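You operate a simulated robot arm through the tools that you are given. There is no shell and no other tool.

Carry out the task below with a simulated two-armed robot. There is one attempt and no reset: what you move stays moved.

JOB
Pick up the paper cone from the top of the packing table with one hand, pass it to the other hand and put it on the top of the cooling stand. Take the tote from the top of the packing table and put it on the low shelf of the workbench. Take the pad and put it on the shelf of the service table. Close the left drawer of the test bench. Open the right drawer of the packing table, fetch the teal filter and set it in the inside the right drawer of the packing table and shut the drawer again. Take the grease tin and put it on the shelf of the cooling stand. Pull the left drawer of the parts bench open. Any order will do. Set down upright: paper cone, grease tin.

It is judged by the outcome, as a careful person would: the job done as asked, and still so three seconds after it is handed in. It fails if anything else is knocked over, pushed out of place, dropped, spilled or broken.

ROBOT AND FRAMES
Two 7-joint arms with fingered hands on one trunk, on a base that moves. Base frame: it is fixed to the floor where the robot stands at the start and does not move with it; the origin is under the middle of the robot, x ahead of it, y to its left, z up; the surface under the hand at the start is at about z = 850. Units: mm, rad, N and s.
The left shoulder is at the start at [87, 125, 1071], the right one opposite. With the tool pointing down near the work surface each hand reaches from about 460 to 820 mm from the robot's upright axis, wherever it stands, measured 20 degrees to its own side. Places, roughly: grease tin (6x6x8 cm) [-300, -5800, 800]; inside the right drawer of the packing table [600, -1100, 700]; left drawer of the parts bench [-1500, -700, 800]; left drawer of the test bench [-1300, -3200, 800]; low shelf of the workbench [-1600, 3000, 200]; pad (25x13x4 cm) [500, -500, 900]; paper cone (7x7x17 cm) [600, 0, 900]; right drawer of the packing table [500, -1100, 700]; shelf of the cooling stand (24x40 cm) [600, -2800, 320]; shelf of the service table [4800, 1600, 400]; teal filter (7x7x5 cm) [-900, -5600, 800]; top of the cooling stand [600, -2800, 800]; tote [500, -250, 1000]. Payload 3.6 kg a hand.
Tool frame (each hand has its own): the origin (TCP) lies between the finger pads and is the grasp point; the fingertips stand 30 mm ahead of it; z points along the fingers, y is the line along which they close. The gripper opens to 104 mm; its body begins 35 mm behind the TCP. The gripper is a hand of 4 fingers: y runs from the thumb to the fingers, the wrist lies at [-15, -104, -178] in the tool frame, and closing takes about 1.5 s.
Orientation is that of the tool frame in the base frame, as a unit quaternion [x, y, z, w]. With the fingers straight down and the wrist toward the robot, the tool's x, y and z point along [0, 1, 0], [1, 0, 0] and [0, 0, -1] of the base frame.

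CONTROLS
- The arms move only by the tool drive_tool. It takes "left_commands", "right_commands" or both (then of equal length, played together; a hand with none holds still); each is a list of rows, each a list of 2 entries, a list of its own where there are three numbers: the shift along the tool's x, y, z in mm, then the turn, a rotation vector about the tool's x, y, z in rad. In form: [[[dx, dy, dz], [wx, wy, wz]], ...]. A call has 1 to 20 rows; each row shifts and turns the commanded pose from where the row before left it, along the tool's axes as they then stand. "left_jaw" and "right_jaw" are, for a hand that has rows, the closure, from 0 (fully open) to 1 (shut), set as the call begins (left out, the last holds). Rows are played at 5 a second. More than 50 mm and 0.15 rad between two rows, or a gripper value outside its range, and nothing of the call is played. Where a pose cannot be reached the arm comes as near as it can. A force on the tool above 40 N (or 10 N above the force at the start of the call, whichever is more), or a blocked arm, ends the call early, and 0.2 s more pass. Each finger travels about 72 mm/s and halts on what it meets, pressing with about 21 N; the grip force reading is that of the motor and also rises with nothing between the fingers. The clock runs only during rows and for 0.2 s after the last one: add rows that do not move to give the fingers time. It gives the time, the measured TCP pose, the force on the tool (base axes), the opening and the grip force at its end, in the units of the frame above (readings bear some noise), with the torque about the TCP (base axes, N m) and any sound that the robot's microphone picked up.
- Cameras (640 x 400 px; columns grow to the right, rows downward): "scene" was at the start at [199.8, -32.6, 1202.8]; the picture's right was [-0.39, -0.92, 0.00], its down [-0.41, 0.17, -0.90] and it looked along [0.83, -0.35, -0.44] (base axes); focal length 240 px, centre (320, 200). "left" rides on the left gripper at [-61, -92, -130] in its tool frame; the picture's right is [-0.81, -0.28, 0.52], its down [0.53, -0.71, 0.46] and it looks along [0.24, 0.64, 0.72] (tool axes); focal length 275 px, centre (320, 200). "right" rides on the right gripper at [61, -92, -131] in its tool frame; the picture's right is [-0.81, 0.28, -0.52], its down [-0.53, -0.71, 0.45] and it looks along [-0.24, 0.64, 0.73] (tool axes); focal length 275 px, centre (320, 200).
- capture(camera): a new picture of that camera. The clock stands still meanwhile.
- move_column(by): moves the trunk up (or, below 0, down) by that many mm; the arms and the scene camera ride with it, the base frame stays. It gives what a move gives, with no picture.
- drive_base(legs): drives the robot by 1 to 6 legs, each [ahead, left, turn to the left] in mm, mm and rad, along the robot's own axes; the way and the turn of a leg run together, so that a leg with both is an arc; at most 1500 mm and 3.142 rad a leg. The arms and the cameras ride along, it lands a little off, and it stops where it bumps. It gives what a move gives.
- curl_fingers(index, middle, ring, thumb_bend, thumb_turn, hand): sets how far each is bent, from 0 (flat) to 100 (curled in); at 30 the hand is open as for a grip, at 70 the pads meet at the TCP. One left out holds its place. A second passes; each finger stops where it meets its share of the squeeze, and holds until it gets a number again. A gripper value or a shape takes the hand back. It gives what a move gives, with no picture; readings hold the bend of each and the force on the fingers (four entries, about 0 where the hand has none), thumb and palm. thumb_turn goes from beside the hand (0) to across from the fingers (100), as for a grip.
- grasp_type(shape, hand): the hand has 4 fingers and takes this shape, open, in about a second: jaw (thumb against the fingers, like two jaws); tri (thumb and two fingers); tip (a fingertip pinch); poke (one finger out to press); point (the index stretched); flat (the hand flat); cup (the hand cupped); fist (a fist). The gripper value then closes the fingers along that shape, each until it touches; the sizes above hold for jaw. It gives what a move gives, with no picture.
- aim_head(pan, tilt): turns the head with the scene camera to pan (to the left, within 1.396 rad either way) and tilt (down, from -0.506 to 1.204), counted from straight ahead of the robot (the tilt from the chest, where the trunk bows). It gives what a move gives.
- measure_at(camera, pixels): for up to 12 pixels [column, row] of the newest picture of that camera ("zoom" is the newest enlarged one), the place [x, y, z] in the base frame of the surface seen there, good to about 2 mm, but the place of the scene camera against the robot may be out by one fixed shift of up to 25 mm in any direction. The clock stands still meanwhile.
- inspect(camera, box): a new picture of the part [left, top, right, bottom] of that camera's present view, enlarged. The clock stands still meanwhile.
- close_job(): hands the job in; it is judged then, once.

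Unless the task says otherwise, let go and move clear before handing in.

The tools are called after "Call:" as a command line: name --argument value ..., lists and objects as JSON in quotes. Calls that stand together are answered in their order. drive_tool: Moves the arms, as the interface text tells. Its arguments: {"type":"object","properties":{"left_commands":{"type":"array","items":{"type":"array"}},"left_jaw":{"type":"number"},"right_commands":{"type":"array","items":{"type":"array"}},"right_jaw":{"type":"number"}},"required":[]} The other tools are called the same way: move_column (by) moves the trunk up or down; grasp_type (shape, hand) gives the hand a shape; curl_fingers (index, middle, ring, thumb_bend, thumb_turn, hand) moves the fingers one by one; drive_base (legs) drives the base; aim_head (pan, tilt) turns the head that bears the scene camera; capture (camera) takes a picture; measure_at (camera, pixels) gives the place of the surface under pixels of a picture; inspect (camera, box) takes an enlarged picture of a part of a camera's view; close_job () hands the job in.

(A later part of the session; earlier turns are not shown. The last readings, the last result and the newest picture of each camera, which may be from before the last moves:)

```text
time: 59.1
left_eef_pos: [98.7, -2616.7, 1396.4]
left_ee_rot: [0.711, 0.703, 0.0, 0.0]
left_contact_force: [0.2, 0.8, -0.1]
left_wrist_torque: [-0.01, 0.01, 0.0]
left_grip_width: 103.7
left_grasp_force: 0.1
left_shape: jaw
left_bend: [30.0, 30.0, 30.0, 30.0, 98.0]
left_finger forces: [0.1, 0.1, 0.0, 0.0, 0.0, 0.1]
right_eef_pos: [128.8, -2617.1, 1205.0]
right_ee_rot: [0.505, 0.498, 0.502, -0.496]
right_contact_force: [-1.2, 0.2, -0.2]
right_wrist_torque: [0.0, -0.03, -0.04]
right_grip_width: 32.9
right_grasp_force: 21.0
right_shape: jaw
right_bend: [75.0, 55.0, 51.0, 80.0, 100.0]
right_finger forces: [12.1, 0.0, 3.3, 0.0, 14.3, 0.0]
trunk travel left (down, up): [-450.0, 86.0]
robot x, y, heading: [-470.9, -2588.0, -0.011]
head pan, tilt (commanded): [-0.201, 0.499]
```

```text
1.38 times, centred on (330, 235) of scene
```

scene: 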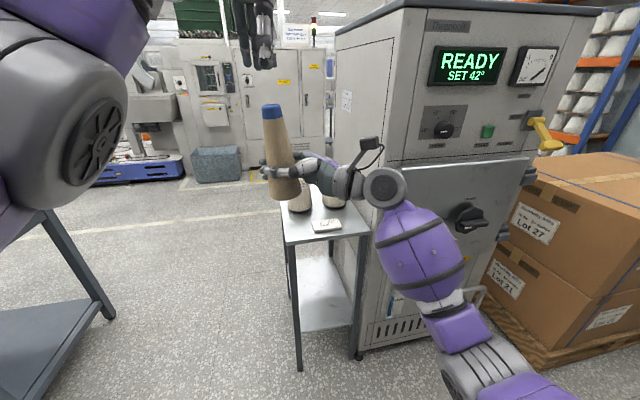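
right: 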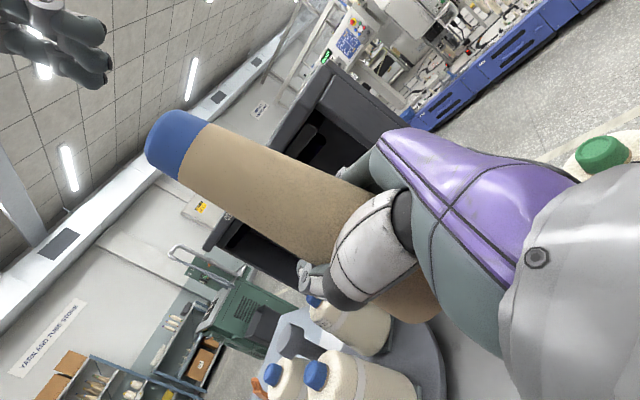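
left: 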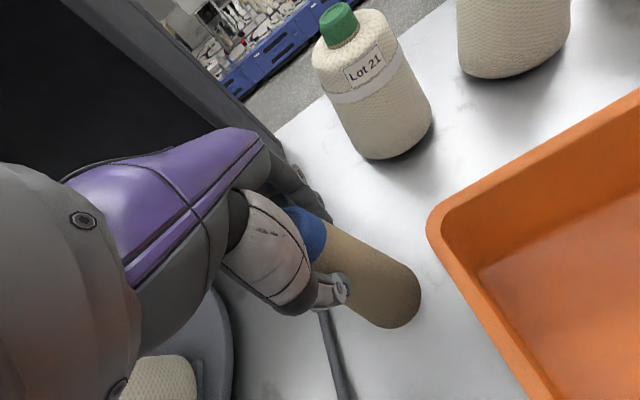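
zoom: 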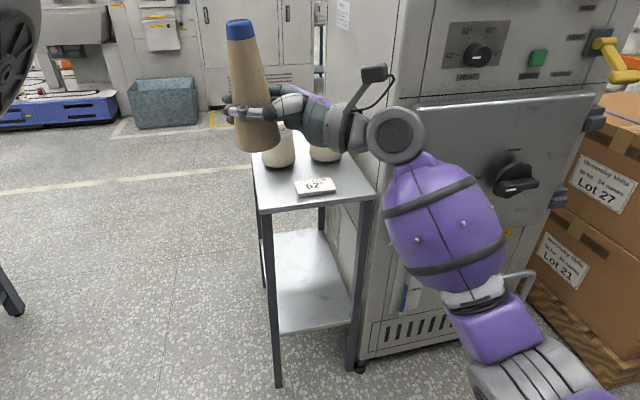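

The stand top is about x 345–…, y −2641…−2934 with a card near (396,-2785) and cones from x≈542; the oven's side is at y≈-2955, so my forearm must come from the front. I'll yaw the right hand 45° so that it approaches forward-left.

Call:
drive_tool --right_commands '[[[0, 0, 0], [-0.13, 0, 0]], [[0, 0, 0], [-0.13, 0, 0]], [[0, 0, 0], [-0.13, 0, 0]], [[0, 0, 0], [-0.13, 0, 0]], [[0, 0, 0], [-0.13, 0, 0]], [[0, 0, 0], [-0.135, 0, 0]], [[0, 0, 0], [0, 0, 0]]]'

Call:
capture --camera "scene"

Call:
capture --camera "right"

```text
time: 60.7
left_eef_pos: [99.3, -2618.1, 1396.6]
left_ee_rot: [0.712, 0.703, 0.0, 0.0]
left_contact_force: [-0.5, 0.4, 1.0]
left_wrist_torque: [-0.01, 0.03, 0.0]
left_grip_width: 103.8
left_grasp_force: 0.0
left_shape: jaw
left_bend: [30.0, 30.0, 30.0, 30.0, 98.0]
left_finger forces: [0.0, 0.1, 0.0, 0.0, 0.1, 0.0]
right_eef_pos: [128.8, -2618.2, 1205.3]
right_ee_rot: [0.656, 0.267, 0.654, -0.266]
right_contact_force: [-0.2, 0.7, -0.1]
right_wrist_torque: [-0.01, 0.0, -0.01]
right_grip_width: 32.7
right_grasp_force: 21.1
right_shape: jaw
right_bend: [75.0, 55.0, 51.0, 80.0, 100.0]
right_finger forces: [11.2, 0.0, 3.2, 0.0, 13.5, 0.0]
trunk travel left (down, up): [-450.0, 86.0]
robot x, y, heading: [-468.7, -2591.2, -0.012]
head pan, tilt (commanded): [-0.201, 0.499]
```

```text
taken
```

scene: 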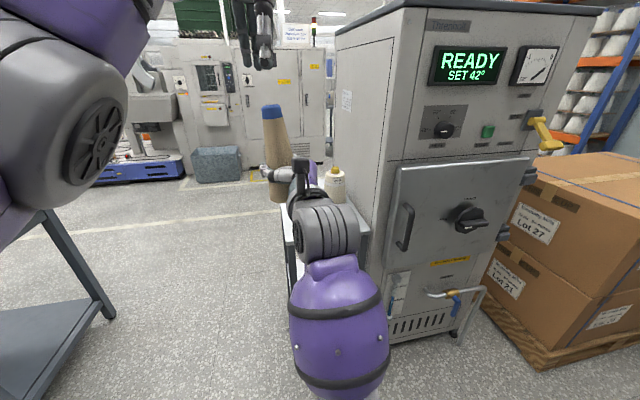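

```text
taken
```

right: 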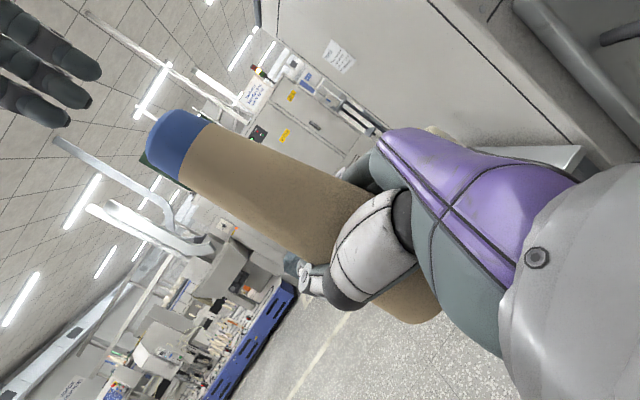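

The arm now comes in from the front. The left-hand camera should look down on the stand, so I'll take its picture.

Call:
capture --camera "left"

```text
taken
```

left: 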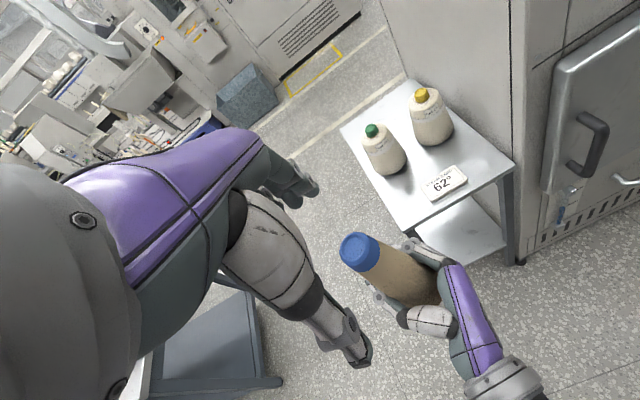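

Excellent: the left camera sees the whole stand top. I'll measure its corners, the card and the two cones there, and the held cone's tilt.

Call:
measure_at --camera "left" --pixels '[[343, 129], [407, 82], [513, 164], [409, 231], [432, 200], [467, 184], [458, 168], [428, 184], [392, 172], [366, 155], [433, 140], [400, 205]]'

Call:
inspect --camera "left" --box '[330, 70, 530, 320]'

```text
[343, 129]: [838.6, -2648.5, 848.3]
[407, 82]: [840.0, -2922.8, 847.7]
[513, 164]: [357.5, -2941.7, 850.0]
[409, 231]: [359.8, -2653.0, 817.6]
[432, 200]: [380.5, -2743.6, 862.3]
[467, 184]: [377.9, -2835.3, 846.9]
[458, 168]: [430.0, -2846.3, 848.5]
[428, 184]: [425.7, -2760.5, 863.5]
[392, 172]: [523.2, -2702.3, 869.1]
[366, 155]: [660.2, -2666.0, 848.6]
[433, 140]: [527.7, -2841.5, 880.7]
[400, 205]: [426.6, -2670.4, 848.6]
```

```text
1.60 times, centred on (430, 195) of left
```

zoom: 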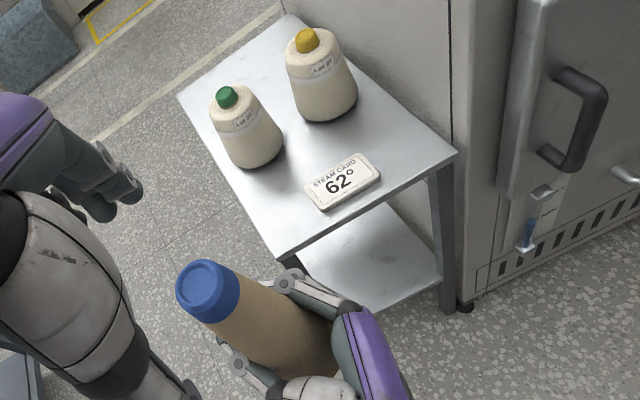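

The stand top is x 357–840, y −2648…−2942, z≈848; the card spans y −2743…−2846 and the front cones start at x≈523. The free spot is about (440,-2690). I'll turn the hand 15° more so it stays clear of the card and measure the held cone's tilt.

Call:
drive_tool --right_commands '[[[0, 0, 0], [-0.13, 0, 0]], [[0, 0, 0], [-0.13, 0, 0]], [[0, 0, 0], [0, 0, 0]]]'

Call:
inspect --camera "left" --box '[320, 200, 480, 330]'

Call:
measure_at --camera "zoom" --pixels '[[160, 160], [125, 160], [195, 150], [160, 195], [250, 200], [200, 240], [270, 260], [300, 290], [160, 130]]'

```text
time: 61.5
left_eef_pos: [98.4, -2615.8, 1395.9]
left_ee_rot: [0.712, 0.702, 0.001, 0.001]
left_contact_force: [-0.8, -0.2, 1.5]
left_wrist_torque: [-0.01, -0.02, 0.0]
left_grip_width: 103.6
left_grasp_force: 0.0
left_shape: jaw
left_bend: [30.0, 30.0, 30.0, 30.0, 98.0]
left_finger forces: [0.0, 0.0, 0.0, 0.0, 0.0, 0.0]
right_eef_pos: [129.0, -2617.4, 1206.1]
right_ee_rot: [0.684, 0.181, 0.684, -0.178]
right_contact_force: [0.5, -0.4, 0.0]
right_wrist_torque: [0.0, -0.02, -0.01]
right_grip_width: 32.8
right_grasp_force: 20.8
right_shape: jaw
right_bend: [75.0, 55.0, 52.0, 80.0, 100.0]
right_finger forces: [11.2, 0.0, 3.2, 0.0, 13.5, 0.1]
trunk travel left (down, up): [-450.0, 86.0]
robot x, y, heading: [-469.3, -2589.5, -0.015]
head pan, tilt (commanded): [-0.201, 0.499]
```

```text
3.08 times, centred on (400, 265) of left
```

zoom: 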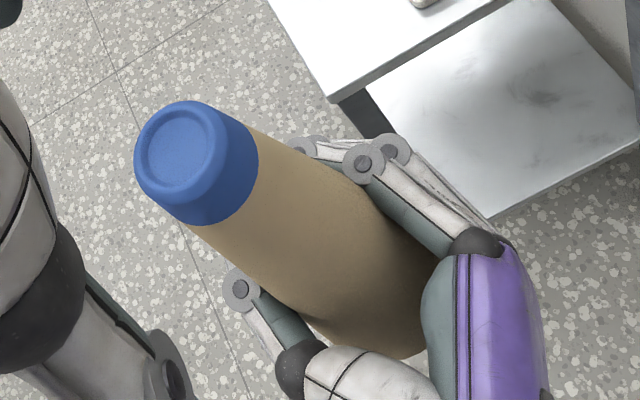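

```text
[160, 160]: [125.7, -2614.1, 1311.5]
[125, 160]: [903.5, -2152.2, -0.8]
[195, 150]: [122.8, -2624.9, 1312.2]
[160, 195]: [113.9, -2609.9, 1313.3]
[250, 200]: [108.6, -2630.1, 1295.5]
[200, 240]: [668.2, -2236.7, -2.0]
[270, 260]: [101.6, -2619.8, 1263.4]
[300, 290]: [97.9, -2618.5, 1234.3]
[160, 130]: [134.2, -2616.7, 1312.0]
```

The held cone is upright, its axis at about (125,-2619), and its base is about 62 mm below the TCP. I'll drive forward so that it stands over (440,-2690).

Call:
drive_base --legs '[[312, -67, 0]]'

Call:
capture --camera "left"

Call:
capture --camera "scene"

```text
time: 63.7
left_eef_pos: [408.1, -2689.5, 1396.5]
left_ee_rot: [0.712, 0.702, 0.001, 0.0]
left_contact_force: [0.5, -1.0, 0.1]
left_wrist_torque: [0.01, 0.01, -0.02]
left_grip_width: 103.8
left_grasp_force: 0.1
left_shape: jaw
left_bend: [30.0, 30.0, 30.0, 30.0, 98.0]
left_finger forces: [0.0, 0.0, 0.0, 0.0, 0.0, 0.0]
right_eef_pos: [438.3, -2691.0, 1204.9]
right_ee_rot: [0.684, 0.181, 0.684, -0.177]
right_contact_force: [0.6, -1.0, -0.2]
right_wrist_torque: [0.03, -0.03, 0.0]
right_grip_width: 32.4
right_grasp_force: 21.5
right_shape: jaw
right_bend: [75.0, 55.0, 52.0, 80.0, 100.0]
right_finger forces: [11.2, 0.1, 3.3, 0.0, 13.4, 0.0]
trunk travel left (down, up): [-450.0, 86.0]
robot x, y, heading: [-161.2, -2662.4, -0.009]
head pan, tilt (commanded): [-0.201, 0.499]
```

```text
taken
```

left: 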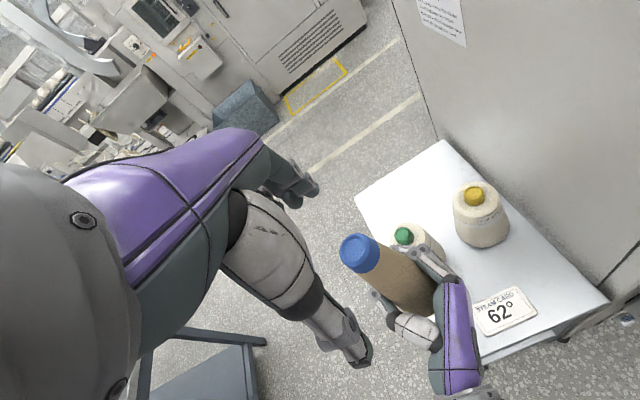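

```text
taken
```

scene: 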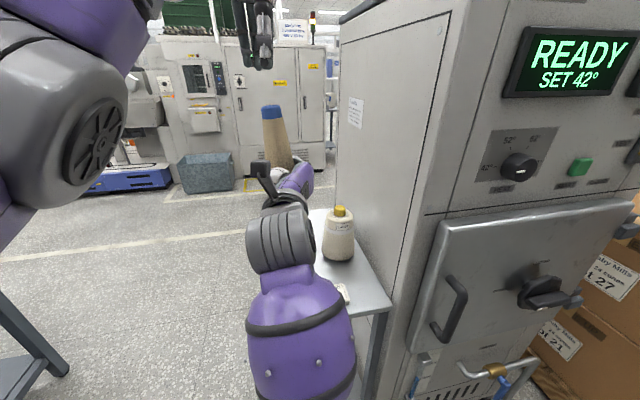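

The TCP reads (438,-2691). I'll verify the card, stand edges and green cone in this view before lowering.

Call:
measure_at --camera "left" --pixels '[[357, 197], [474, 305], [484, 336], [518, 290], [403, 233], [443, 255], [482, 245], [380, 330], [470, 350], [362, 215]]'

```text
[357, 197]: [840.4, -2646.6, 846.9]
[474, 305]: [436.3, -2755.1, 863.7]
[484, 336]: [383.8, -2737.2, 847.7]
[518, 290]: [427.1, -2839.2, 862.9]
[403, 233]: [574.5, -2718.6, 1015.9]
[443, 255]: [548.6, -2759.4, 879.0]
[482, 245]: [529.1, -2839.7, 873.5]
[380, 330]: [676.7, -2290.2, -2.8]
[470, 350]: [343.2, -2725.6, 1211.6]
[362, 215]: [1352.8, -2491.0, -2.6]
```

The green cone's axis is at (575,-2718) with front at x≈525, and the card's left edge at y≈-2737…-2755. I'll shift the cone 8 mm nearer, then lower the trunk 250 mm.

Call:
drive_tool --right_commands '[[[0, -2, -8], [0, 0, 0]], [[0, 0, 0], [0, 0, 0]]]'

Call:
move_column --by -250

Call:
capture --camera "left"

Call:
capture --camera "scene"

```text
time: 64.3
left_eef_pos: [408.5, -2689.3, 1396.4]
left_ee_rot: [0.712, 0.702, 0.0, -0.001]
left_contact_force: [-0.1, -0.4, -0.5]
left_wrist_torque: [0.01, 0.01, -0.02]
left_grip_width: 103.5
left_grasp_force: 0.1
left_shape: jaw
left_bend: [30.0, 30.0, 30.0, 30.0, 98.0]
left_finger forces: [0.0, 0.0, 0.0, 0.1, 0.0, 0.1]
right_eef_pos: [432.5, -2693.2, 1205.5]
right_ee_rot: [0.685, 0.182, 0.684, -0.176]
right_contact_force: [-0.3, 0.9, -0.2]
right_wrist_torque: [-0.02, -0.03, 0.0]
right_grip_width: 32.5
right_grasp_force: 21.0
right_shape: jaw
right_bend: [75.0, 55.0, 52.0, 80.0, 100.0]
right_finger forces: [11.2, 0.1, 3.2, 0.1, 13.5, 0.1]
trunk travel left (down, up): [-450.0, 86.0]
robot x, y, heading: [-159.1, -2659.6, -0.012]
head pan, tilt (commanded): [-0.201, 0.499]
```

```text
time: 66.8
left_eef_pos: [407.9, -2689.1, 1146.6]
left_ee_rot: [0.712, 0.702, 0.0, -0.001]
left_contact_force: [1.3, 0.2, -0.6]
left_wrist_torque: [0.02, -0.02, 0.02]
left_grip_width: 103.8
left_grasp_force: 0.1
left_shape: jaw
left_bend: [30.0, 30.0, 30.0, 30.0, 98.0]
left_finger forces: [0.0, 0.0, 0.0, 0.0, 0.1, 0.0]
right_eef_pos: [430.4, -2692.4, 954.6]
right_ee_rot: [0.684, 0.181, 0.684, -0.177]
right_contact_force: [1.1, -1.0, -0.1]
right_wrist_torque: [-0.01, 0.0, -0.03]
right_grip_width: 32.7
right_grasp_force: 21.2
right_shape: jaw
right_bend: [75.0, 55.0, 52.0, 80.0, 100.0]
right_finger forces: [11.2, 0.0, 3.3, 0.0, 13.4, 0.0]
trunk travel left (down, up): [-200.0, 336.0]
robot x, y, heading: [-159.7, -2663.1, -0.015]
head pan, tilt (commanded): [-0.201, 0.499]
```

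```text
taken
```

left: 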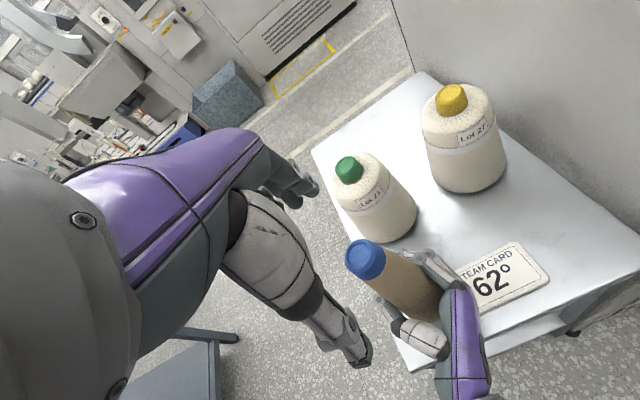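

```text
taken
```

scene: 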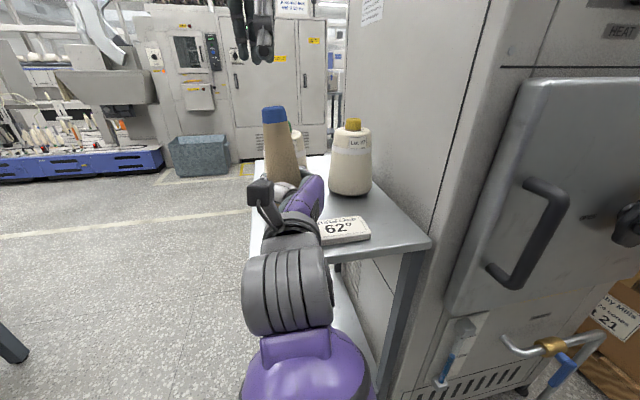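

The cone base should now be about 45 mm above the top. I'll lower with the arm in small steps, watching the force.

Call:
drive_tool --right_commands '[[[-12, 0, 0], [0, 0, 0]], [[-12, 0, 0], [0, 0, 0]], [[-8, 0, 0], [0, 0, 0]], [[-5, 0, 0], [0, 0, 0]], [[-3, 0, 0], [0, 0, 0]], [[0, 0, 0], [0, 0, 0]]]'

Call:
inspect --camera "left" --box '[320, 200, 520, 380]'

Call:
inspect --camera "scene" --box '[220, 90, 400, 290]'

```text
time: 68.2
left_eef_pos: [408.0, -2689.7, 1146.8]
left_ee_rot: [0.711, 0.703, 0.001, 0.001]
left_contact_force: [0.3, -0.2, 0.7]
left_wrist_torque: [0.0, 0.03, 0.0]
left_grip_width: 103.5
left_grasp_force: 0.0
left_shape: jaw
left_bend: [30.0, 30.0, 30.0, 30.0, 98.0]
left_finger forces: [0.1, 0.0, 0.0, 0.1, 0.0, 0.0]
right_eef_pos: [429.3, -2693.9, 918.1]
right_ee_rot: [0.682, 0.182, 0.686, -0.176]
right_contact_force: [0.3, 2.5, 16.0]
right_wrist_torque: [-0.63, -0.12, 0.05]
right_grip_width: 33.1
right_grasp_force: 21.1
right_shape: jaw
right_bend: [75.0, 55.0, 50.0, 80.0, 100.0]
right_finger forces: [11.2, 0.0, 7.3, 0.0, 15.9, 0.0]
trunk travel left (down, up): [-200.0, 336.0]
robot x, y, heading: [-163.5, -2660.0, -0.014]
head pan, tilt (commanded): [-0.201, 0.499]
```

```text
2.22 times, centred on (420, 290) of left
```

zoom: 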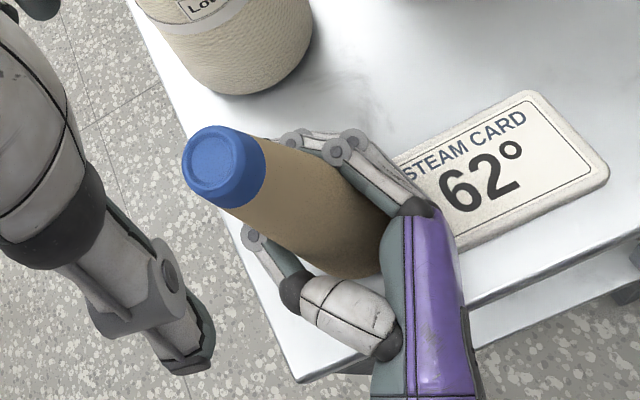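

```text
2.00 times, centred on (310, 190) of scene
```

zoom: 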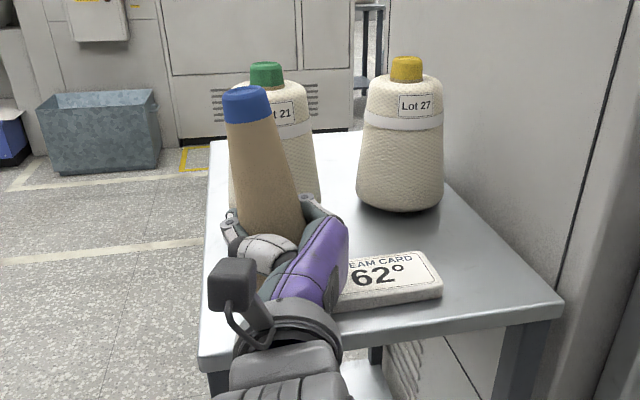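

The 16 N reading with torque −0.63 N m puts the contact at about (437,-2741): the ring finger is resting on the card's corner, not the cone on the top. I'll lift off and check the card, then put the cone on the free rear part of the top from the stand's left side instead.

Call:
drive_tool --right_commands '[[[10, 0, 0], [0, 0, 0]], [[20, 0, 0], [0, 0, 0]], [[20, 0, 0], [0, 0, 0]], [[0, 0, 0], [0, 0, 0]]]'

Call:
move_column --by 230

Call:
capture --camera "left"

```text
time: 69.2
left_eef_pos: [408.0, -2688.4, 1145.8]
left_ee_rot: [0.712, 0.702, -0.001, -0.001]
left_contact_force: [-1.0, -0.2, 0.3]
left_wrist_torque: [0.01, 0.01, 0.03]
left_grip_width: 103.7
left_grasp_force: 0.1
left_shape: jaw
left_bend: [30.0, 30.0, 30.0, 30.0, 98.0]
left_finger forces: [0.0, 0.1, 0.0, 0.0, 0.0, 0.0]
right_eef_pos: [430.4, -2693.0, 967.1]
right_ee_rot: [0.684, 0.181, 0.684, -0.178]
right_contact_force: [0.0, 0.5, 0.4]
right_wrist_torque: [0.01, 0.01, -0.01]
right_grip_width: 32.9
right_grasp_force: 21.4
right_shape: jaw
right_bend: [75.0, 55.0, 51.0, 80.0, 100.0]
right_finger forces: [11.9, 0.1, 4.1, 0.0, 14.3, 0.0]
trunk travel left (down, up): [-200.0, 336.0]
robot x, y, heading: [-165.5, -2663.3, -0.01]
head pan, tilt (commanded): [-0.201, 0.499]
```

```text
time: 71.7
left_eef_pos: [409.3, -2689.1, 1376.4]
left_ee_rot: [0.712, 0.702, 0.0, 0.0]
left_contact_force: [-0.4, -0.1, -0.4]
left_wrist_torque: [0.07, 0.0, 0.01]
left_grip_width: 103.7
left_grasp_force: 0.0
left_shape: jaw
left_bend: [30.0, 30.0, 30.0, 30.0, 98.0]
left_finger forces: [0.1, 0.1, 0.1, 0.0, 0.0, 0.0]
right_eef_pos: [430.5, -2693.1, 1194.7]
right_ee_rot: [0.685, 0.18, 0.683, -0.177]
right_contact_force: [0.3, -0.6, 0.5]
right_wrist_torque: [0.0, -0.01, 0.03]
right_grip_width: 32.9
right_grasp_force: 21.4
right_shape: jaw
right_bend: [75.0, 55.0, 51.0, 80.0, 100.0]
right_finger forces: [11.9, 0.0, 4.2, 0.1, 14.3, 0.0]
trunk travel left (down, up): [-430.0, 106.0]
robot x, y, heading: [-160.2, -2660.1, -0.01]
head pan, tilt (commanded): [-0.201, 0.499]
```

```text
taken
```

left: 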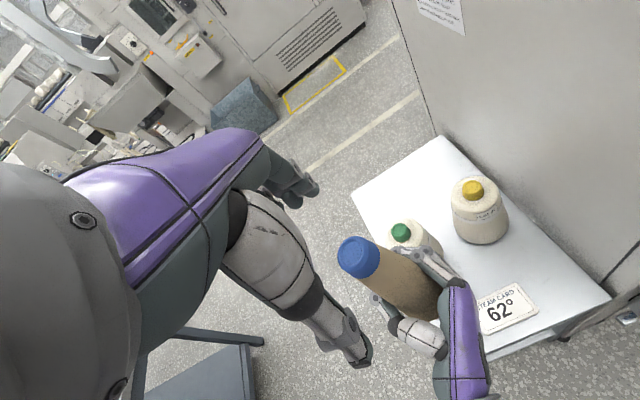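

I'll check the card's corners against the earlier readings, and measure the packing table's right end to plan the drive round.

Call:
measure_at --camera "left" --pixels '[[474, 301], [484, 333], [518, 286], [536, 307], [444, 137], [355, 193], [600, 290]]'

Call:
aim_head --pan 0.9 --tilt 0.5

Call:
capture --camera "scene"

```text
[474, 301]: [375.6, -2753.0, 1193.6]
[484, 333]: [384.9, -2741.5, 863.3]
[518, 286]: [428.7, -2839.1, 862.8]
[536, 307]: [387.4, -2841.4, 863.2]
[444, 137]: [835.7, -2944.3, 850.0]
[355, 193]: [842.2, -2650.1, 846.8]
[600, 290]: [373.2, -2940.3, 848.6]
```

```text
time: 73.0
left_eef_pos: [407.8, -2688.4, 1376.5]
left_ee_rot: [0.713, 0.701, 0.0, 0.001]
left_contact_force: [0.3, -0.4, -0.1]
left_wrist_torque: [0.01, -0.02, 0.01]
left_grip_width: 103.8
left_grasp_force: 0.0
left_shape: jaw
left_bend: [30.0, 30.0, 30.0, 30.0, 98.0]
left_finger forces: [0.0, 0.1, 0.1, 0.0, 0.0, 0.1]
right_eef_pos: [431.6, -2692.9, 1195.8]
right_ee_rot: [0.685, 0.18, 0.684, -0.177]
right_contact_force: [0.2, -0.6, -0.7]
right_wrist_torque: [0.01, 0.01, 0.03]
right_grip_width: 33.1
right_grasp_force: 20.8
right_shape: jaw
right_bend: [75.0, 55.0, 51.0, 80.0, 100.0]
right_finger forces: [11.9, 0.1, 4.0, 0.0, 14.3, 0.0]
trunk travel left (down, up): [-430.0, 106.0]
robot x, y, heading: [-160.5, -2658.9, -0.014]
head pan, tilt (commanded): [0.901, 0.499]
```

```text
taken
```

scene: 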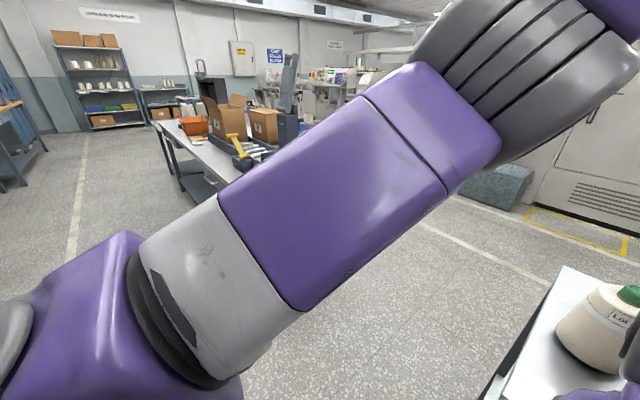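

The card is where it was. I'll back off, strafe back along +y, turn right 90° and strafe round to the stand's left side.

Call:
drive_base --legs '[[-300, 0, 0], [0, 660, 0], [0, 0, -1.558], [0, 1220, 0]]'

Call:
aim_head --pan 0.0 --tilt 0.55

Call:
capture --camera "scene"

Call:
capture --camera "left"

```text
time: 95.2
left_eef_pos: [756.1, -2531.0, 1377.0]
left_ee_rot: [1.0, 0.013, 0.0, 0.0]
left_contact_force: [-0.2, -0.9, 0.0]
left_wrist_torque: [0.0, -0.02, 0.02]
left_grip_width: 103.7
left_grasp_force: 0.0
left_shape: jaw
left_bend: [30.0, 30.0, 30.0, 30.0, 98.0]
left_finger forces: [0.0, 0.0, 0.1, 0.0, 0.0, 0.0]
right_eef_pos: [753.1, -2553.4, 1195.4]
right_ee_rot: [0.619, -0.344, 0.615, 0.347]
right_contact_force: [-0.2, 0.6, 0.1]
right_wrist_torque: [-0.01, -0.02, 0.02]
right_grip_width: 33.0
right_grasp_force: 21.0
right_shape: jaw
right_bend: [75.0, 55.0, 51.0, 80.0, 100.0]
right_finger forces: [11.5, 0.0, 4.0, 0.1, 14.1, 0.1]
trunk travel left (down, up): [-430.0, 106.0]
robot x, y, heading: [763.9, -1961.7, -1.543]
head pan, tilt (commanded): [0.901, 0.499]
```

```text
time: 96.4
left_eef_pos: [754.7, -2530.7, 1377.0]
left_ee_rot: [1.0, 0.013, 0.001, 0.0]
left_contact_force: [-0.2, 0.7, -1.1]
left_wrist_torque: [-0.05, 0.05, 0.04]
left_grip_width: 103.7
left_grasp_force: 0.0
left_shape: jaw
left_bend: [30.0, 30.0, 30.0, 30.0, 98.0]
left_finger forces: [0.0, 0.0, 0.0, 0.1, 0.0, 0.0]
right_eef_pos: [753.5, -2553.1, 1195.7]
right_ee_rot: [0.619, -0.344, 0.616, 0.347]
right_contact_force: [-0.2, -0.2, 0.3]
right_wrist_torque: [-0.02, 0.02, 0.01]
right_grip_width: 33.0
right_grasp_force: 21.4
right_shape: jaw
right_bend: [75.0, 55.0, 51.0, 80.0, 100.0]
right_finger forces: [11.5, 0.1, 4.1, 0.0, 14.1, 0.1]
trunk travel left (down, up): [-430.0, 106.0]
robot x, y, heading: [760.2, -1962.1, -1.543]
head pan, tilt (commanded): [0.0, 0.55]
```

```text
taken
```

scene: 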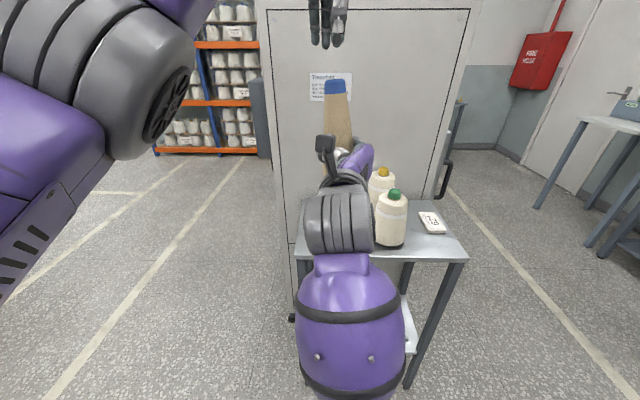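

```text
taken
```

left: 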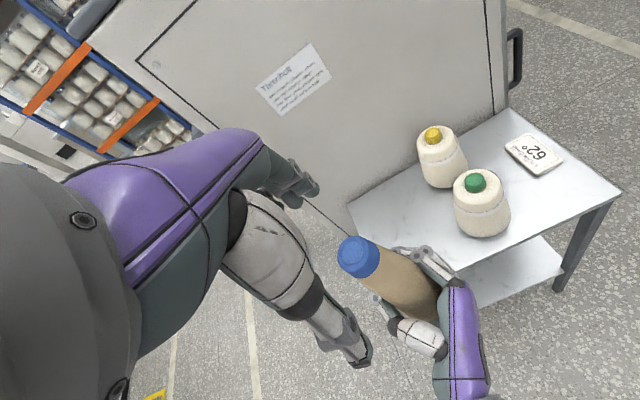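

We now stand on the left side; the rear of the stand top is free. I'll measure the cones, the stand's corner and the held cone's tilt from the left camera.

Call:
inspect --camera "left" --box '[320, 200, 480, 330]'

Call:
measure_at --camera "zoom" --pixels '[[180, 150], [165, 150], [195, 150], [180, 130], [180, 170], [270, 260], [300, 290], [240, 220]]'

Call:
measure_at --camera "left" --pixels '[[475, 182], [433, 134], [349, 205], [455, 268], [480, 220], [440, 165], [400, 220], [617, 190]]'

```text
3.08 times, centred on (400, 265) of left
```

zoom: 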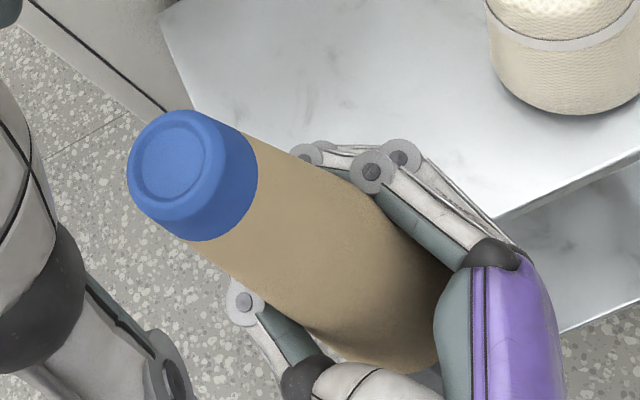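

```text
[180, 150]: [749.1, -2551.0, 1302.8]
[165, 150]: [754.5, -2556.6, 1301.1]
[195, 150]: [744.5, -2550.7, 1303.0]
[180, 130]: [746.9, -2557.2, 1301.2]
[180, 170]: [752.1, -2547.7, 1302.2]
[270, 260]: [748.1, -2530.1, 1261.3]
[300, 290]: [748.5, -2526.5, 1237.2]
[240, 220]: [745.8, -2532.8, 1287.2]
```

```text
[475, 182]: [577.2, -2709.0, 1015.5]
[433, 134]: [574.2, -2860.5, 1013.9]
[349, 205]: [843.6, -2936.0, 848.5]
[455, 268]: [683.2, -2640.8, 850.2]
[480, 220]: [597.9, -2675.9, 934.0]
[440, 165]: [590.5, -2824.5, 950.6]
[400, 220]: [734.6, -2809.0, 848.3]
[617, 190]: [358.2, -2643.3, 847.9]
```

The held cone is upright (top centre ≈(752,-2552), base 62 mm under the TCP). I'll drive ahead 182 mm to bring it over (742,-2735), then lower.

Call:
drive_base --legs '[[182, -15, 0]]'

Call:
move_column --by -240

Call:
capture --camera "left"

Call:
capture --camera "scene"

```text
time: 97.9
left_eef_pos: [745.4, -2712.0, 1376.6]
left_ee_rot: [1.0, 0.015, 0.0, 0.0]
left_contact_force: [-0.1, -0.3, -0.6]
left_wrist_torque: [0.03, -0.01, -0.01]
left_grip_width: 103.7
left_grasp_force: 0.0
left_shape: jaw
left_bend: [30.0, 30.0, 30.0, 30.0, 98.0]
left_finger forces: [0.1, 0.0, 0.0, 0.1, 0.1, 0.1]
right_eef_pos: [743.2, -2734.4, 1194.8]
right_ee_rot: [0.619, -0.343, 0.616, 0.346]
right_contact_force: [0.7, -0.6, 0.0]
right_wrist_torque: [0.0, -0.01, -0.03]
right_grip_width: 33.0
right_grasp_force: 21.0
right_shape: jaw
right_bend: [75.0, 55.0, 51.0, 80.0, 100.0]
right_finger forces: [11.5, 0.0, 4.1, 0.0, 14.0, 0.0]
trunk travel left (down, up): [-430.0, 106.0]
robot x, y, heading: [750.1, -2142.7, -1.54]
head pan, tilt (commanded): [0.0, 0.55]
```

```text
time: 100.4
left_eef_pos: [747.1, -2710.2, 1136.5]
left_ee_rot: [1.0, 0.013, 0.0, 0.0]
left_contact_force: [-0.5, 0.1, 0.3]
left_wrist_torque: [0.01, 0.04, 0.01]
left_grip_width: 103.9
left_grasp_force: 0.0
left_shape: jaw
left_bend: [30.0, 30.0, 30.0, 30.0, 98.0]
left_finger forces: [0.0, 0.1, 0.0, 0.1, 0.0, 0.0]
right_eef_pos: [743.1, -2733.0, 956.0]
right_ee_rot: [0.619, -0.343, 0.616, 0.346]
right_contact_force: [0.1, -0.1, -0.1]
right_wrist_torque: [-0.02, -0.02, -0.01]
right_grip_width: 33.2
right_grasp_force: 21.5
right_shape: jaw
right_bend: [75.0, 55.0, 51.0, 80.0, 100.0]
right_finger forces: [11.6, 0.0, 4.0, 0.1, 14.0, 0.1]
trunk travel left (down, up): [-190.0, 346.0]
robot x, y, heading: [751.7, -2139.6, -1.545]
head pan, tilt (commanded): [0.0, 0.55]
```

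```text
taken
```

left: 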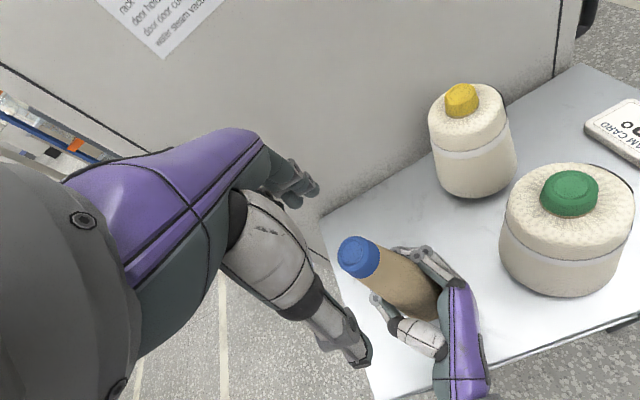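

```text
taken
```

scene: 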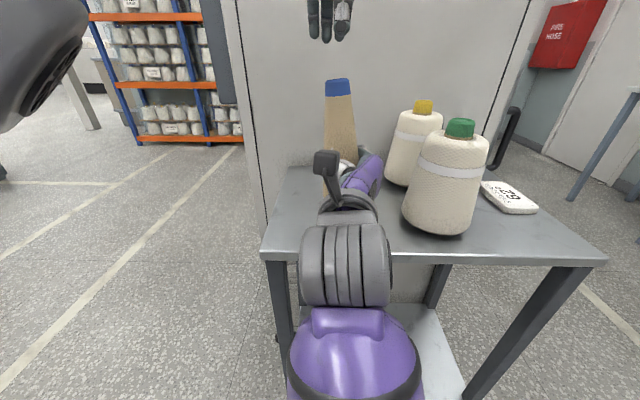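

The cone is 45 mm above a clear area. I'll lower it gently with the arm.

Call:
drive_tool --right_commands '[[[-12, 0, 0], [0, 0, 0]], [[-12, 0, 0], [0, 0, 0]], [[-8, 0, 0], [0, 0, 0]], [[-5, 0, 0], [0, 0, 0]], [[-3, 0, 0], [0, 0, 0]], [[0, 0, 0], [0, 0, 0]]]'

Call:
inspect --camera "scene" --box '[270, 60, 420, 220]'

```text
time: 101.8
left_eef_pos: [746.4, -2712.2, 1136.3]
left_ee_rot: [1.0, 0.014, 0.0, 0.0]
left_contact_force: [-0.4, 0.7, -0.5]
left_wrist_torque: [0.02, -0.01, 0.02]
left_grip_width: 103.6
left_grasp_force: 0.1
left_shape: jaw
left_bend: [30.0, 30.0, 30.0, 30.0, 98.0]
left_finger forces: [0.1, 0.0, 0.0, 0.0, 0.0, 0.0]
right_eef_pos: [743.5, -2733.9, 915.5]
right_ee_rot: [0.619, -0.343, 0.616, 0.347]
right_contact_force: [0.6, -0.3, 0.7]
right_wrist_torque: [0.03, -0.02, -0.01]
right_grip_width: 33.0
right_grasp_force: 20.9
right_shape: jaw
right_bend: [75.0, 55.0, 51.0, 80.0, 100.0]
right_finger forces: [11.5, 0.0, 3.9, 0.0, 14.1, 0.0]
trunk travel left (down, up): [-190.0, 346.0]
robot x, y, heading: [749.4, -2142.9, -1.547]
head pan, tilt (commanded): [0.0, 0.55]
```

```text
2.50 times, centred on (345, 140) of scene
```

zoom: 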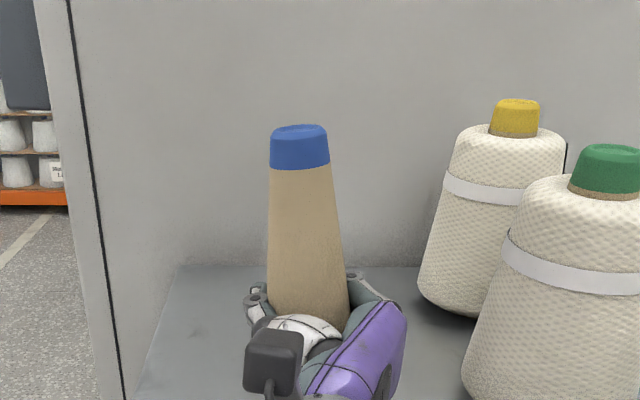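

No contact yet at z=915.5, as expected. I'll go on down in 2 mm steps.

Call:
drive_tool --right_commands '[[[-2, 0, 0], [0, 0, 0]], [[-1, 0, 0], [0, 0, 0]], [[-1, 0, 0], [0, 0, 0]], [[-1, 0, 0], [0, 0, 0]], [[0, 0, 0], [0, 0, 0]]]'

```text
time: 103.0
left_eef_pos: [747.8, -2711.3, 1137.4]
left_ee_rot: [1.0, 0.014, -0.001, 0.0]
left_contact_force: [-0.9, -0.4, -0.6]
left_wrist_torque: [0.0, 0.0, -0.02]
left_grip_width: 103.6
left_grasp_force: 0.1
left_shape: jaw
left_bend: [30.0, 30.0, 30.0, 30.0, 98.0]
left_finger forces: [0.0, 0.1, 0.0, 0.1, 0.0, 0.0]
right_eef_pos: [743.8, -2734.0, 909.9]
right_ee_rot: [0.618, -0.342, 0.616, 0.348]
right_contact_force: [-2.2, 0.1, 2.6]
right_wrist_torque: [-0.03, 0.03, 0.0]
right_grip_width: 33.0
right_grasp_force: 20.7
right_shape: jaw
right_bend: [75.0, 55.0, 52.0, 80.0, 100.0]
right_finger forces: [12.0, 0.0, 4.1, 0.0, 13.6, 0.0]
trunk travel left (down, up): [-190.0, 346.0]
robot x, y, heading: [751.4, -2143.4, -1.538]
head pan, tilt (commanded): [0.0, 0.55]
```

A light touch shows (2.6 N). I'll press down 2 mm more to seat the base.

Call:
drive_tool --right_commands '[[[-1, 0, 0], [0, 0, 0]], [[-1, 0, 0], [0, 0, 0]], [[0, 0, 0], [0, 0, 0]]]'

Call:
inspect --camera "scene" --box '[270, 60, 420, 220]'

```text
time: 103.8
left_eef_pos: [745.0, -2709.7, 1137.6]
left_ee_rot: [1.0, 0.013, 0.0, 0.0]
left_contact_force: [-0.6, -0.1, 0.0]
left_wrist_torque: [0.01, 0.01, 0.01]
left_grip_width: 103.5
left_grasp_force: 0.1
left_shape: jaw
left_bend: [30.0, 30.0, 30.0, 30.0, 98.0]
left_finger forces: [0.0, 0.1, 0.0, 0.1, 0.0, 0.0]
right_eef_pos: [742.8, -2732.7, 908.9]
right_ee_rot: [0.618, -0.344, 0.616, 0.347]
right_contact_force: [-2.9, -0.2, 6.7]
right_wrist_torque: [-0.08, 0.04, 0.03]
right_grip_width: 33.1
right_grasp_force: 21.0
right_shape: jaw
right_bend: [75.0, 55.0, 52.0, 80.0, 100.0]
right_finger forces: [12.8, 0.0, 4.2, 0.0, 13.0, 0.0]
trunk travel left (down, up): [-190.0, 346.0]
robot x, y, heading: [750.8, -2144.8, -1.546]
head pan, tilt (commanded): [0.0, 0.55]
```

```text
2.50 times, centred on (345, 140) of scene
```

zoom: 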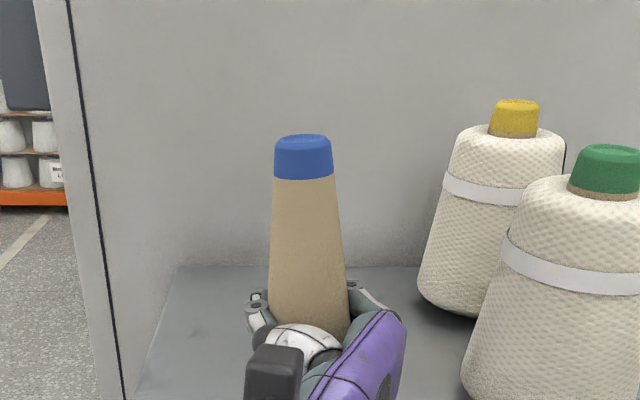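

The base is seated (6.7 N, and the cone has straightened in the picture). I'll open the right hand and check.

Call:
drive_tool --right_commands '[[[0, 0, 0], [0, 0, 0]], [[0, 0, 0], [0, 0, 0]], [[0, 0, 0], [0, 0, 0]], [[0, 0, 0], [0, 0, 0]], [[0, 0, 0], [0, 0, 0]], [[0, 0, 0], [0, 0, 0]], [[0, 0, 0], [0, 0, 0]]]' --right_jaw 0

Call:
inspect --camera "left" --box '[320, 200, 520, 390]'

Call:
inspect --camera "scene" --box '[270, 60, 420, 220]'

```text
time: 105.4
left_eef_pos: [745.1, -2711.4, 1138.1]
left_ee_rot: [1.0, 0.014, 0.0, 0.0]
left_contact_force: [-0.4, 0.3, 0.3]
left_wrist_torque: [0.0, -0.01, 0.0]
left_grip_width: 103.9
left_grasp_force: 0.0
left_shape: jaw
left_bend: [30.0, 30.0, 30.0, 30.0, 98.0]
left_finger forces: [0.0, 0.0, 0.0, 0.0, 0.0, 0.0]
right_eef_pos: [744.9, -2732.9, 907.7]
right_ee_rot: [0.619, -0.343, 0.616, 0.346]
right_contact_force: [0.2, 0.6, -0.7]
right_wrist_torque: [0.05, -0.03, 0.03]
right_grip_width: 103.7
right_grasp_force: 0.1
right_shape: jaw
right_bend: [30.0, 30.0, 30.0, 30.0, 98.0]
right_finger forces: [0.0, 0.0, 0.1, 0.0, 0.0, 0.0]
trunk travel left (down, up): [-190.0, 346.0]
robot x, y, heading: [748.0, -2139.0, -1.54]
head pan, tilt (commanded): [0.0, 0.55]
```

```text
2.11 times, centred on (420, 295) of left
```

zoom: 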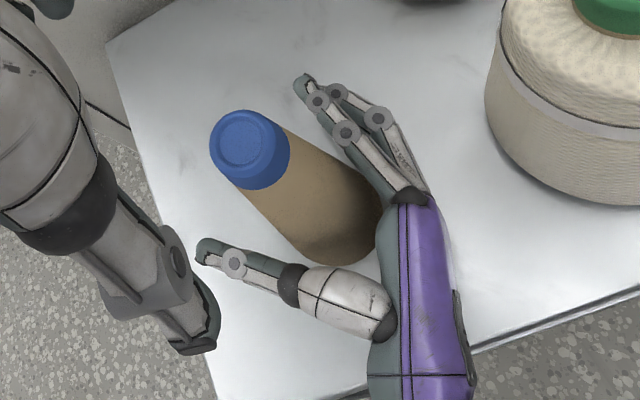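

```text
2.50 times, centred on (345, 140) of scene
```

zoom: 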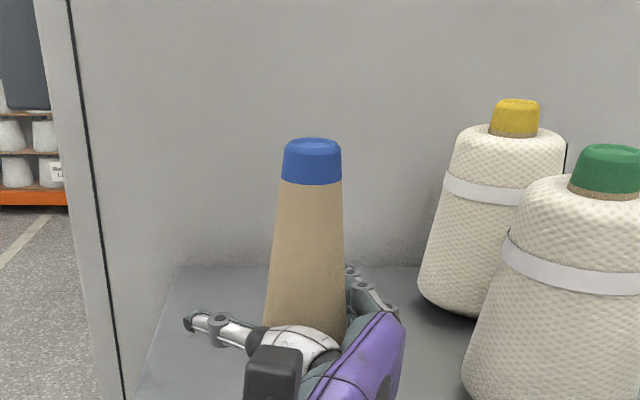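

The cone stands upright and free. I'll raise the hand 6 mm and withdraw it along its own axis.

Call:
drive_tool --right_commands '[[[6, 3, 0], [0, 0, 0]], [[0, 0, -15], [0, 0, 0]], [[0, 0, -20], [0, 0, 0]], [[0, 0, -25], [0, 0, 0]], [[0, 0, -30], [0, 0, 0]], [[0, 0, -30], [0, 0, 0]], [[20, 0, -30], [0, 0, 0]], [[0, 0, 0], [0, 0, 0]]]' --right_jaw 0

Call:
capture --camera "scene"

Call:
capture --camera "left"

```text
time: 107.2
left_eef_pos: [746.7, -2711.7, 1137.0]
left_ee_rot: [1.0, 0.015, 0.0, 0.0]
left_contact_force: [-0.1, -0.6, 0.3]
left_wrist_torque: [-0.01, 0.02, -0.03]
left_grip_width: 103.7
left_grasp_force: 0.0
left_shape: jaw
left_bend: [30.0, 30.0, 30.0, 30.0, 98.0]
left_finger forces: [0.1, 0.1, 0.0, 0.1, 0.1, 0.0]
right_eef_pos: [697.6, -2657.6, 912.0]
right_ee_rot: [0.618, -0.344, 0.616, 0.346]
right_contact_force: [-0.4, -0.3, 0.3]
right_wrist_torque: [0.01, 0.01, 0.0]
right_grip_width: 103.7
right_grasp_force: 0.1
right_shape: jaw
right_bend: [30.0, 30.0, 30.0, 30.0, 98.0]
right_finger forces: [0.0, 0.0, 0.1, 0.0, 0.0, 0.1]
right hand out of reach, approached as far as the arm can: row 6, 7
trunk travel left (down, up): [-190.0, 346.0]
robot x, y, heading: [753.0, -2141.5, -1.545]
head pan, tilt (commanded): [0.0, 0.55]
```

```text
taken
```

scene: 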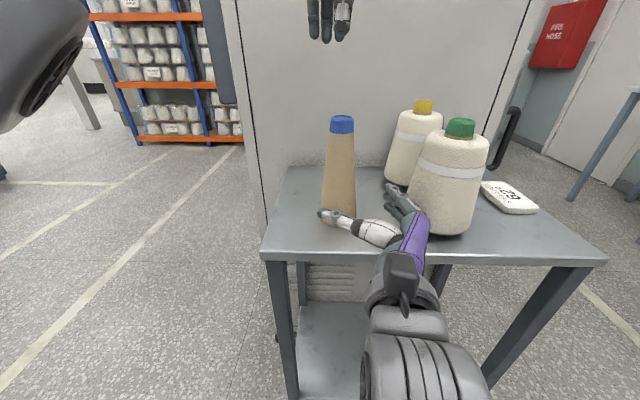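

```text
taken
```

left: 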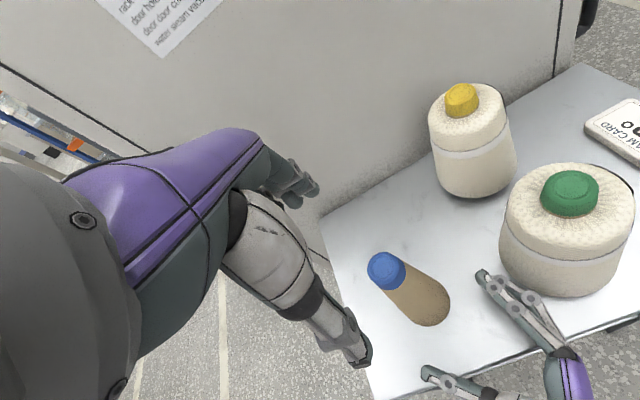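

The cone stands alone on the top and the right hand is clear. I'll back the base off, bring the trunk back up, and turn the right hand to point down again.

Call:
drive_base --legs '[[-250, 0, 0]]'

Call:
move_column --by 110

Call:
drive_tool --right_commands '[[[20, 0, 0], [0.131, 0, 0]], [[20, 0, 0], [0.131, 0, 0]], [[20, 0, 0], [0.131, 0, 0]], [[20, 0, 0], [0.131, 0, 0]], [[0, 0, 0], [0.131, 0, 0]], [[0, 0, 0], [0.131, 0, 0]], [[0, 0, 0], [0.131, 0, 0]], [[0, 0, 0], [0.13, 0, 0]], [[0, 0, -20], [0, -0.143, 0]], [[0, 0, -20], [0, -0.143, 0]], [[0, 0, -20], [0, -0.143, 0]], [[0, 0, -20], [0, -0.143, 0]], [[0, 0, -20], [0, -0.143, 0]], [[0, 0, 0], [0, -0.143, 0]], [[0, 0, 0], [0, -0.143, 0]], [[0, 0, 0], [0, -0.143, 0]], [[0, 0, 0], [0, -0.143, 0]], [[0, 0, 0], [0, -0.143, 0]], [[0, 0, 0], [0, -0.141, 0]], [[0, 0, 0], [0, 0, 0]]]'

Call:
capture --camera "scene"

```text
time: 109.0
left_eef_pos: [740.1, -2459.6, 1137.0]
left_ee_rot: [1.0, 0.015, 0.0, 0.001]
left_contact_force: [-0.8, -0.1, 0.7]
left_wrist_torque: [0.03, 0.01, -0.04]
left_grip_width: 103.5
left_grasp_force: 0.0
left_shape: jaw
left_bend: [30.0, 30.0, 30.0, 30.0, 98.0]
left_finger forces: [0.0, 0.1, 0.0, 0.0, 0.0, 0.1]
right_eef_pos: [691.4, -2407.6, 913.3]
right_ee_rot: [0.619, -0.342, 0.617, 0.345]
right_contact_force: [0.6, 1.0, 0.0]
right_wrist_torque: [0.02, 0.0, -0.01]
right_grip_width: 103.6
right_grasp_force: 0.1
right_shape: jaw
right_bend: [30.0, 30.0, 30.0, 30.0, 98.0]
right_finger forces: [0.1, 0.1, 0.0, 0.0, 0.0, 0.1]
trunk travel left (down, up): [-190.0, 346.0]
robot x, y, heading: [740.3, -1895.5, -1.538]
head pan, tilt (commanded): [0.0, 0.55]
```

```text
time: 110.4
left_eef_pos: [740.5, -2461.1, 1246.5]
left_ee_rot: [1.0, 0.015, 0.0, 0.0]
left_contact_force: [-0.1, -0.2, -1.7]
left_wrist_torque: [-0.02, -0.02, 0.0]
left_grip_width: 103.6
left_grasp_force: 0.1
left_shape: jaw
left_bend: [30.0, 30.0, 30.0, 30.0, 98.0]
left_finger forces: [0.0, 0.1, 0.0, 0.0, 0.0, 0.0]
right_eef_pos: [691.4, -2409.4, 1022.1]
right_ee_rot: [0.62, -0.342, 0.616, 0.345]
right_contact_force: [0.5, -0.4, 0.1]
right_wrist_torque: [0.04, 0.0, 0.03]
right_grip_width: 104.0
right_grasp_force: 0.1
right_shape: jaw
right_bend: [30.0, 30.0, 30.0, 30.0, 98.0]
right_finger forces: [0.1, 0.0, 0.0, 0.0, 0.0, 0.0]
trunk travel left (down, up): [-300.0, 236.0]
robot x, y, heading: [741.2, -1889.0, -1.541]
head pan, tilt (commanded): [0.0, 0.55]
```

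```text
time: 114.6
left_eef_pos: [740.6, -2461.3, 1245.9]
left_ee_rot: [1.0, 0.016, 0.0, 0.0]
left_contact_force: [-0.1, 0.1, 0.9]
left_wrist_torque: [0.02, 0.0, -0.01]
left_grip_width: 103.4
left_grasp_force: 0.0
left_shape: jaw
left_bend: [30.0, 30.0, 30.0, 30.0, 98.0]
left_finger forces: [0.1, 0.0, 0.0, 0.1, 0.1, 0.0]
right_eef_pos: [598.7, -2412.1, 1130.3]
right_ee_rot: [1.0, 0.016, -0.003, 0.001]
right_contact_force: [-0.1, -0.2, 0.6]
right_wrist_torque: [0.0, 0.0, 0.01]
right_grip_width: 103.6
right_grasp_force: 0.0
right_shape: jaw
right_bend: [30.0, 30.0, 30.0, 30.0, 98.0]
right_finger forces: [0.0, 0.0, 0.1, 0.0, 0.0, 0.0]
trunk travel left (down, up): [-300.0, 236.0]
robot x, y, heading: [743.8, -1891.5, -1.535]
head pan, tilt (commanded): [0.0, 0.55]
```

```text
taken
```

scene: 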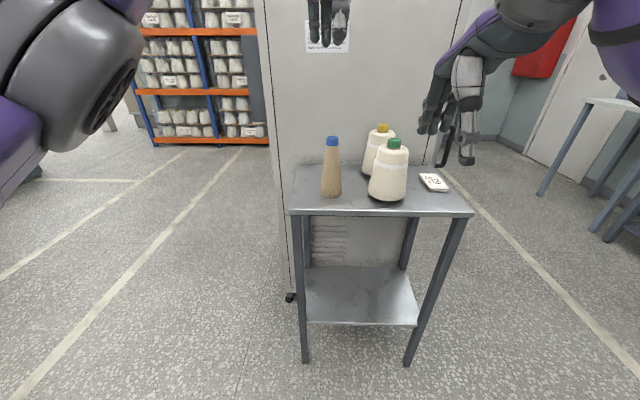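

The right hand points down again. From here the stand's shelf is clearly visible (360,295), so I'll measure it for later along with the top.

Call:
measure_at --camera "scene" --pixels '[[308, 319], [414, 319], [401, 270], [312, 272], [360, 295], [330, 180], [390, 180], [300, 208], [465, 208], [360, 212]]'

```text
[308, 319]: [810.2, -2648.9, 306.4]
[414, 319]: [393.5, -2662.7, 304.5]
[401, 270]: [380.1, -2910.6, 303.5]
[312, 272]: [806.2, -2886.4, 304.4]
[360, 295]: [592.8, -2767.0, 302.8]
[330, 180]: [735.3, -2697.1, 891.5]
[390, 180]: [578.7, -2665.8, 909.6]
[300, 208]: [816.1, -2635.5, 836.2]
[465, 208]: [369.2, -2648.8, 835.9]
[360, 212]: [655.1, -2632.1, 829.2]
```

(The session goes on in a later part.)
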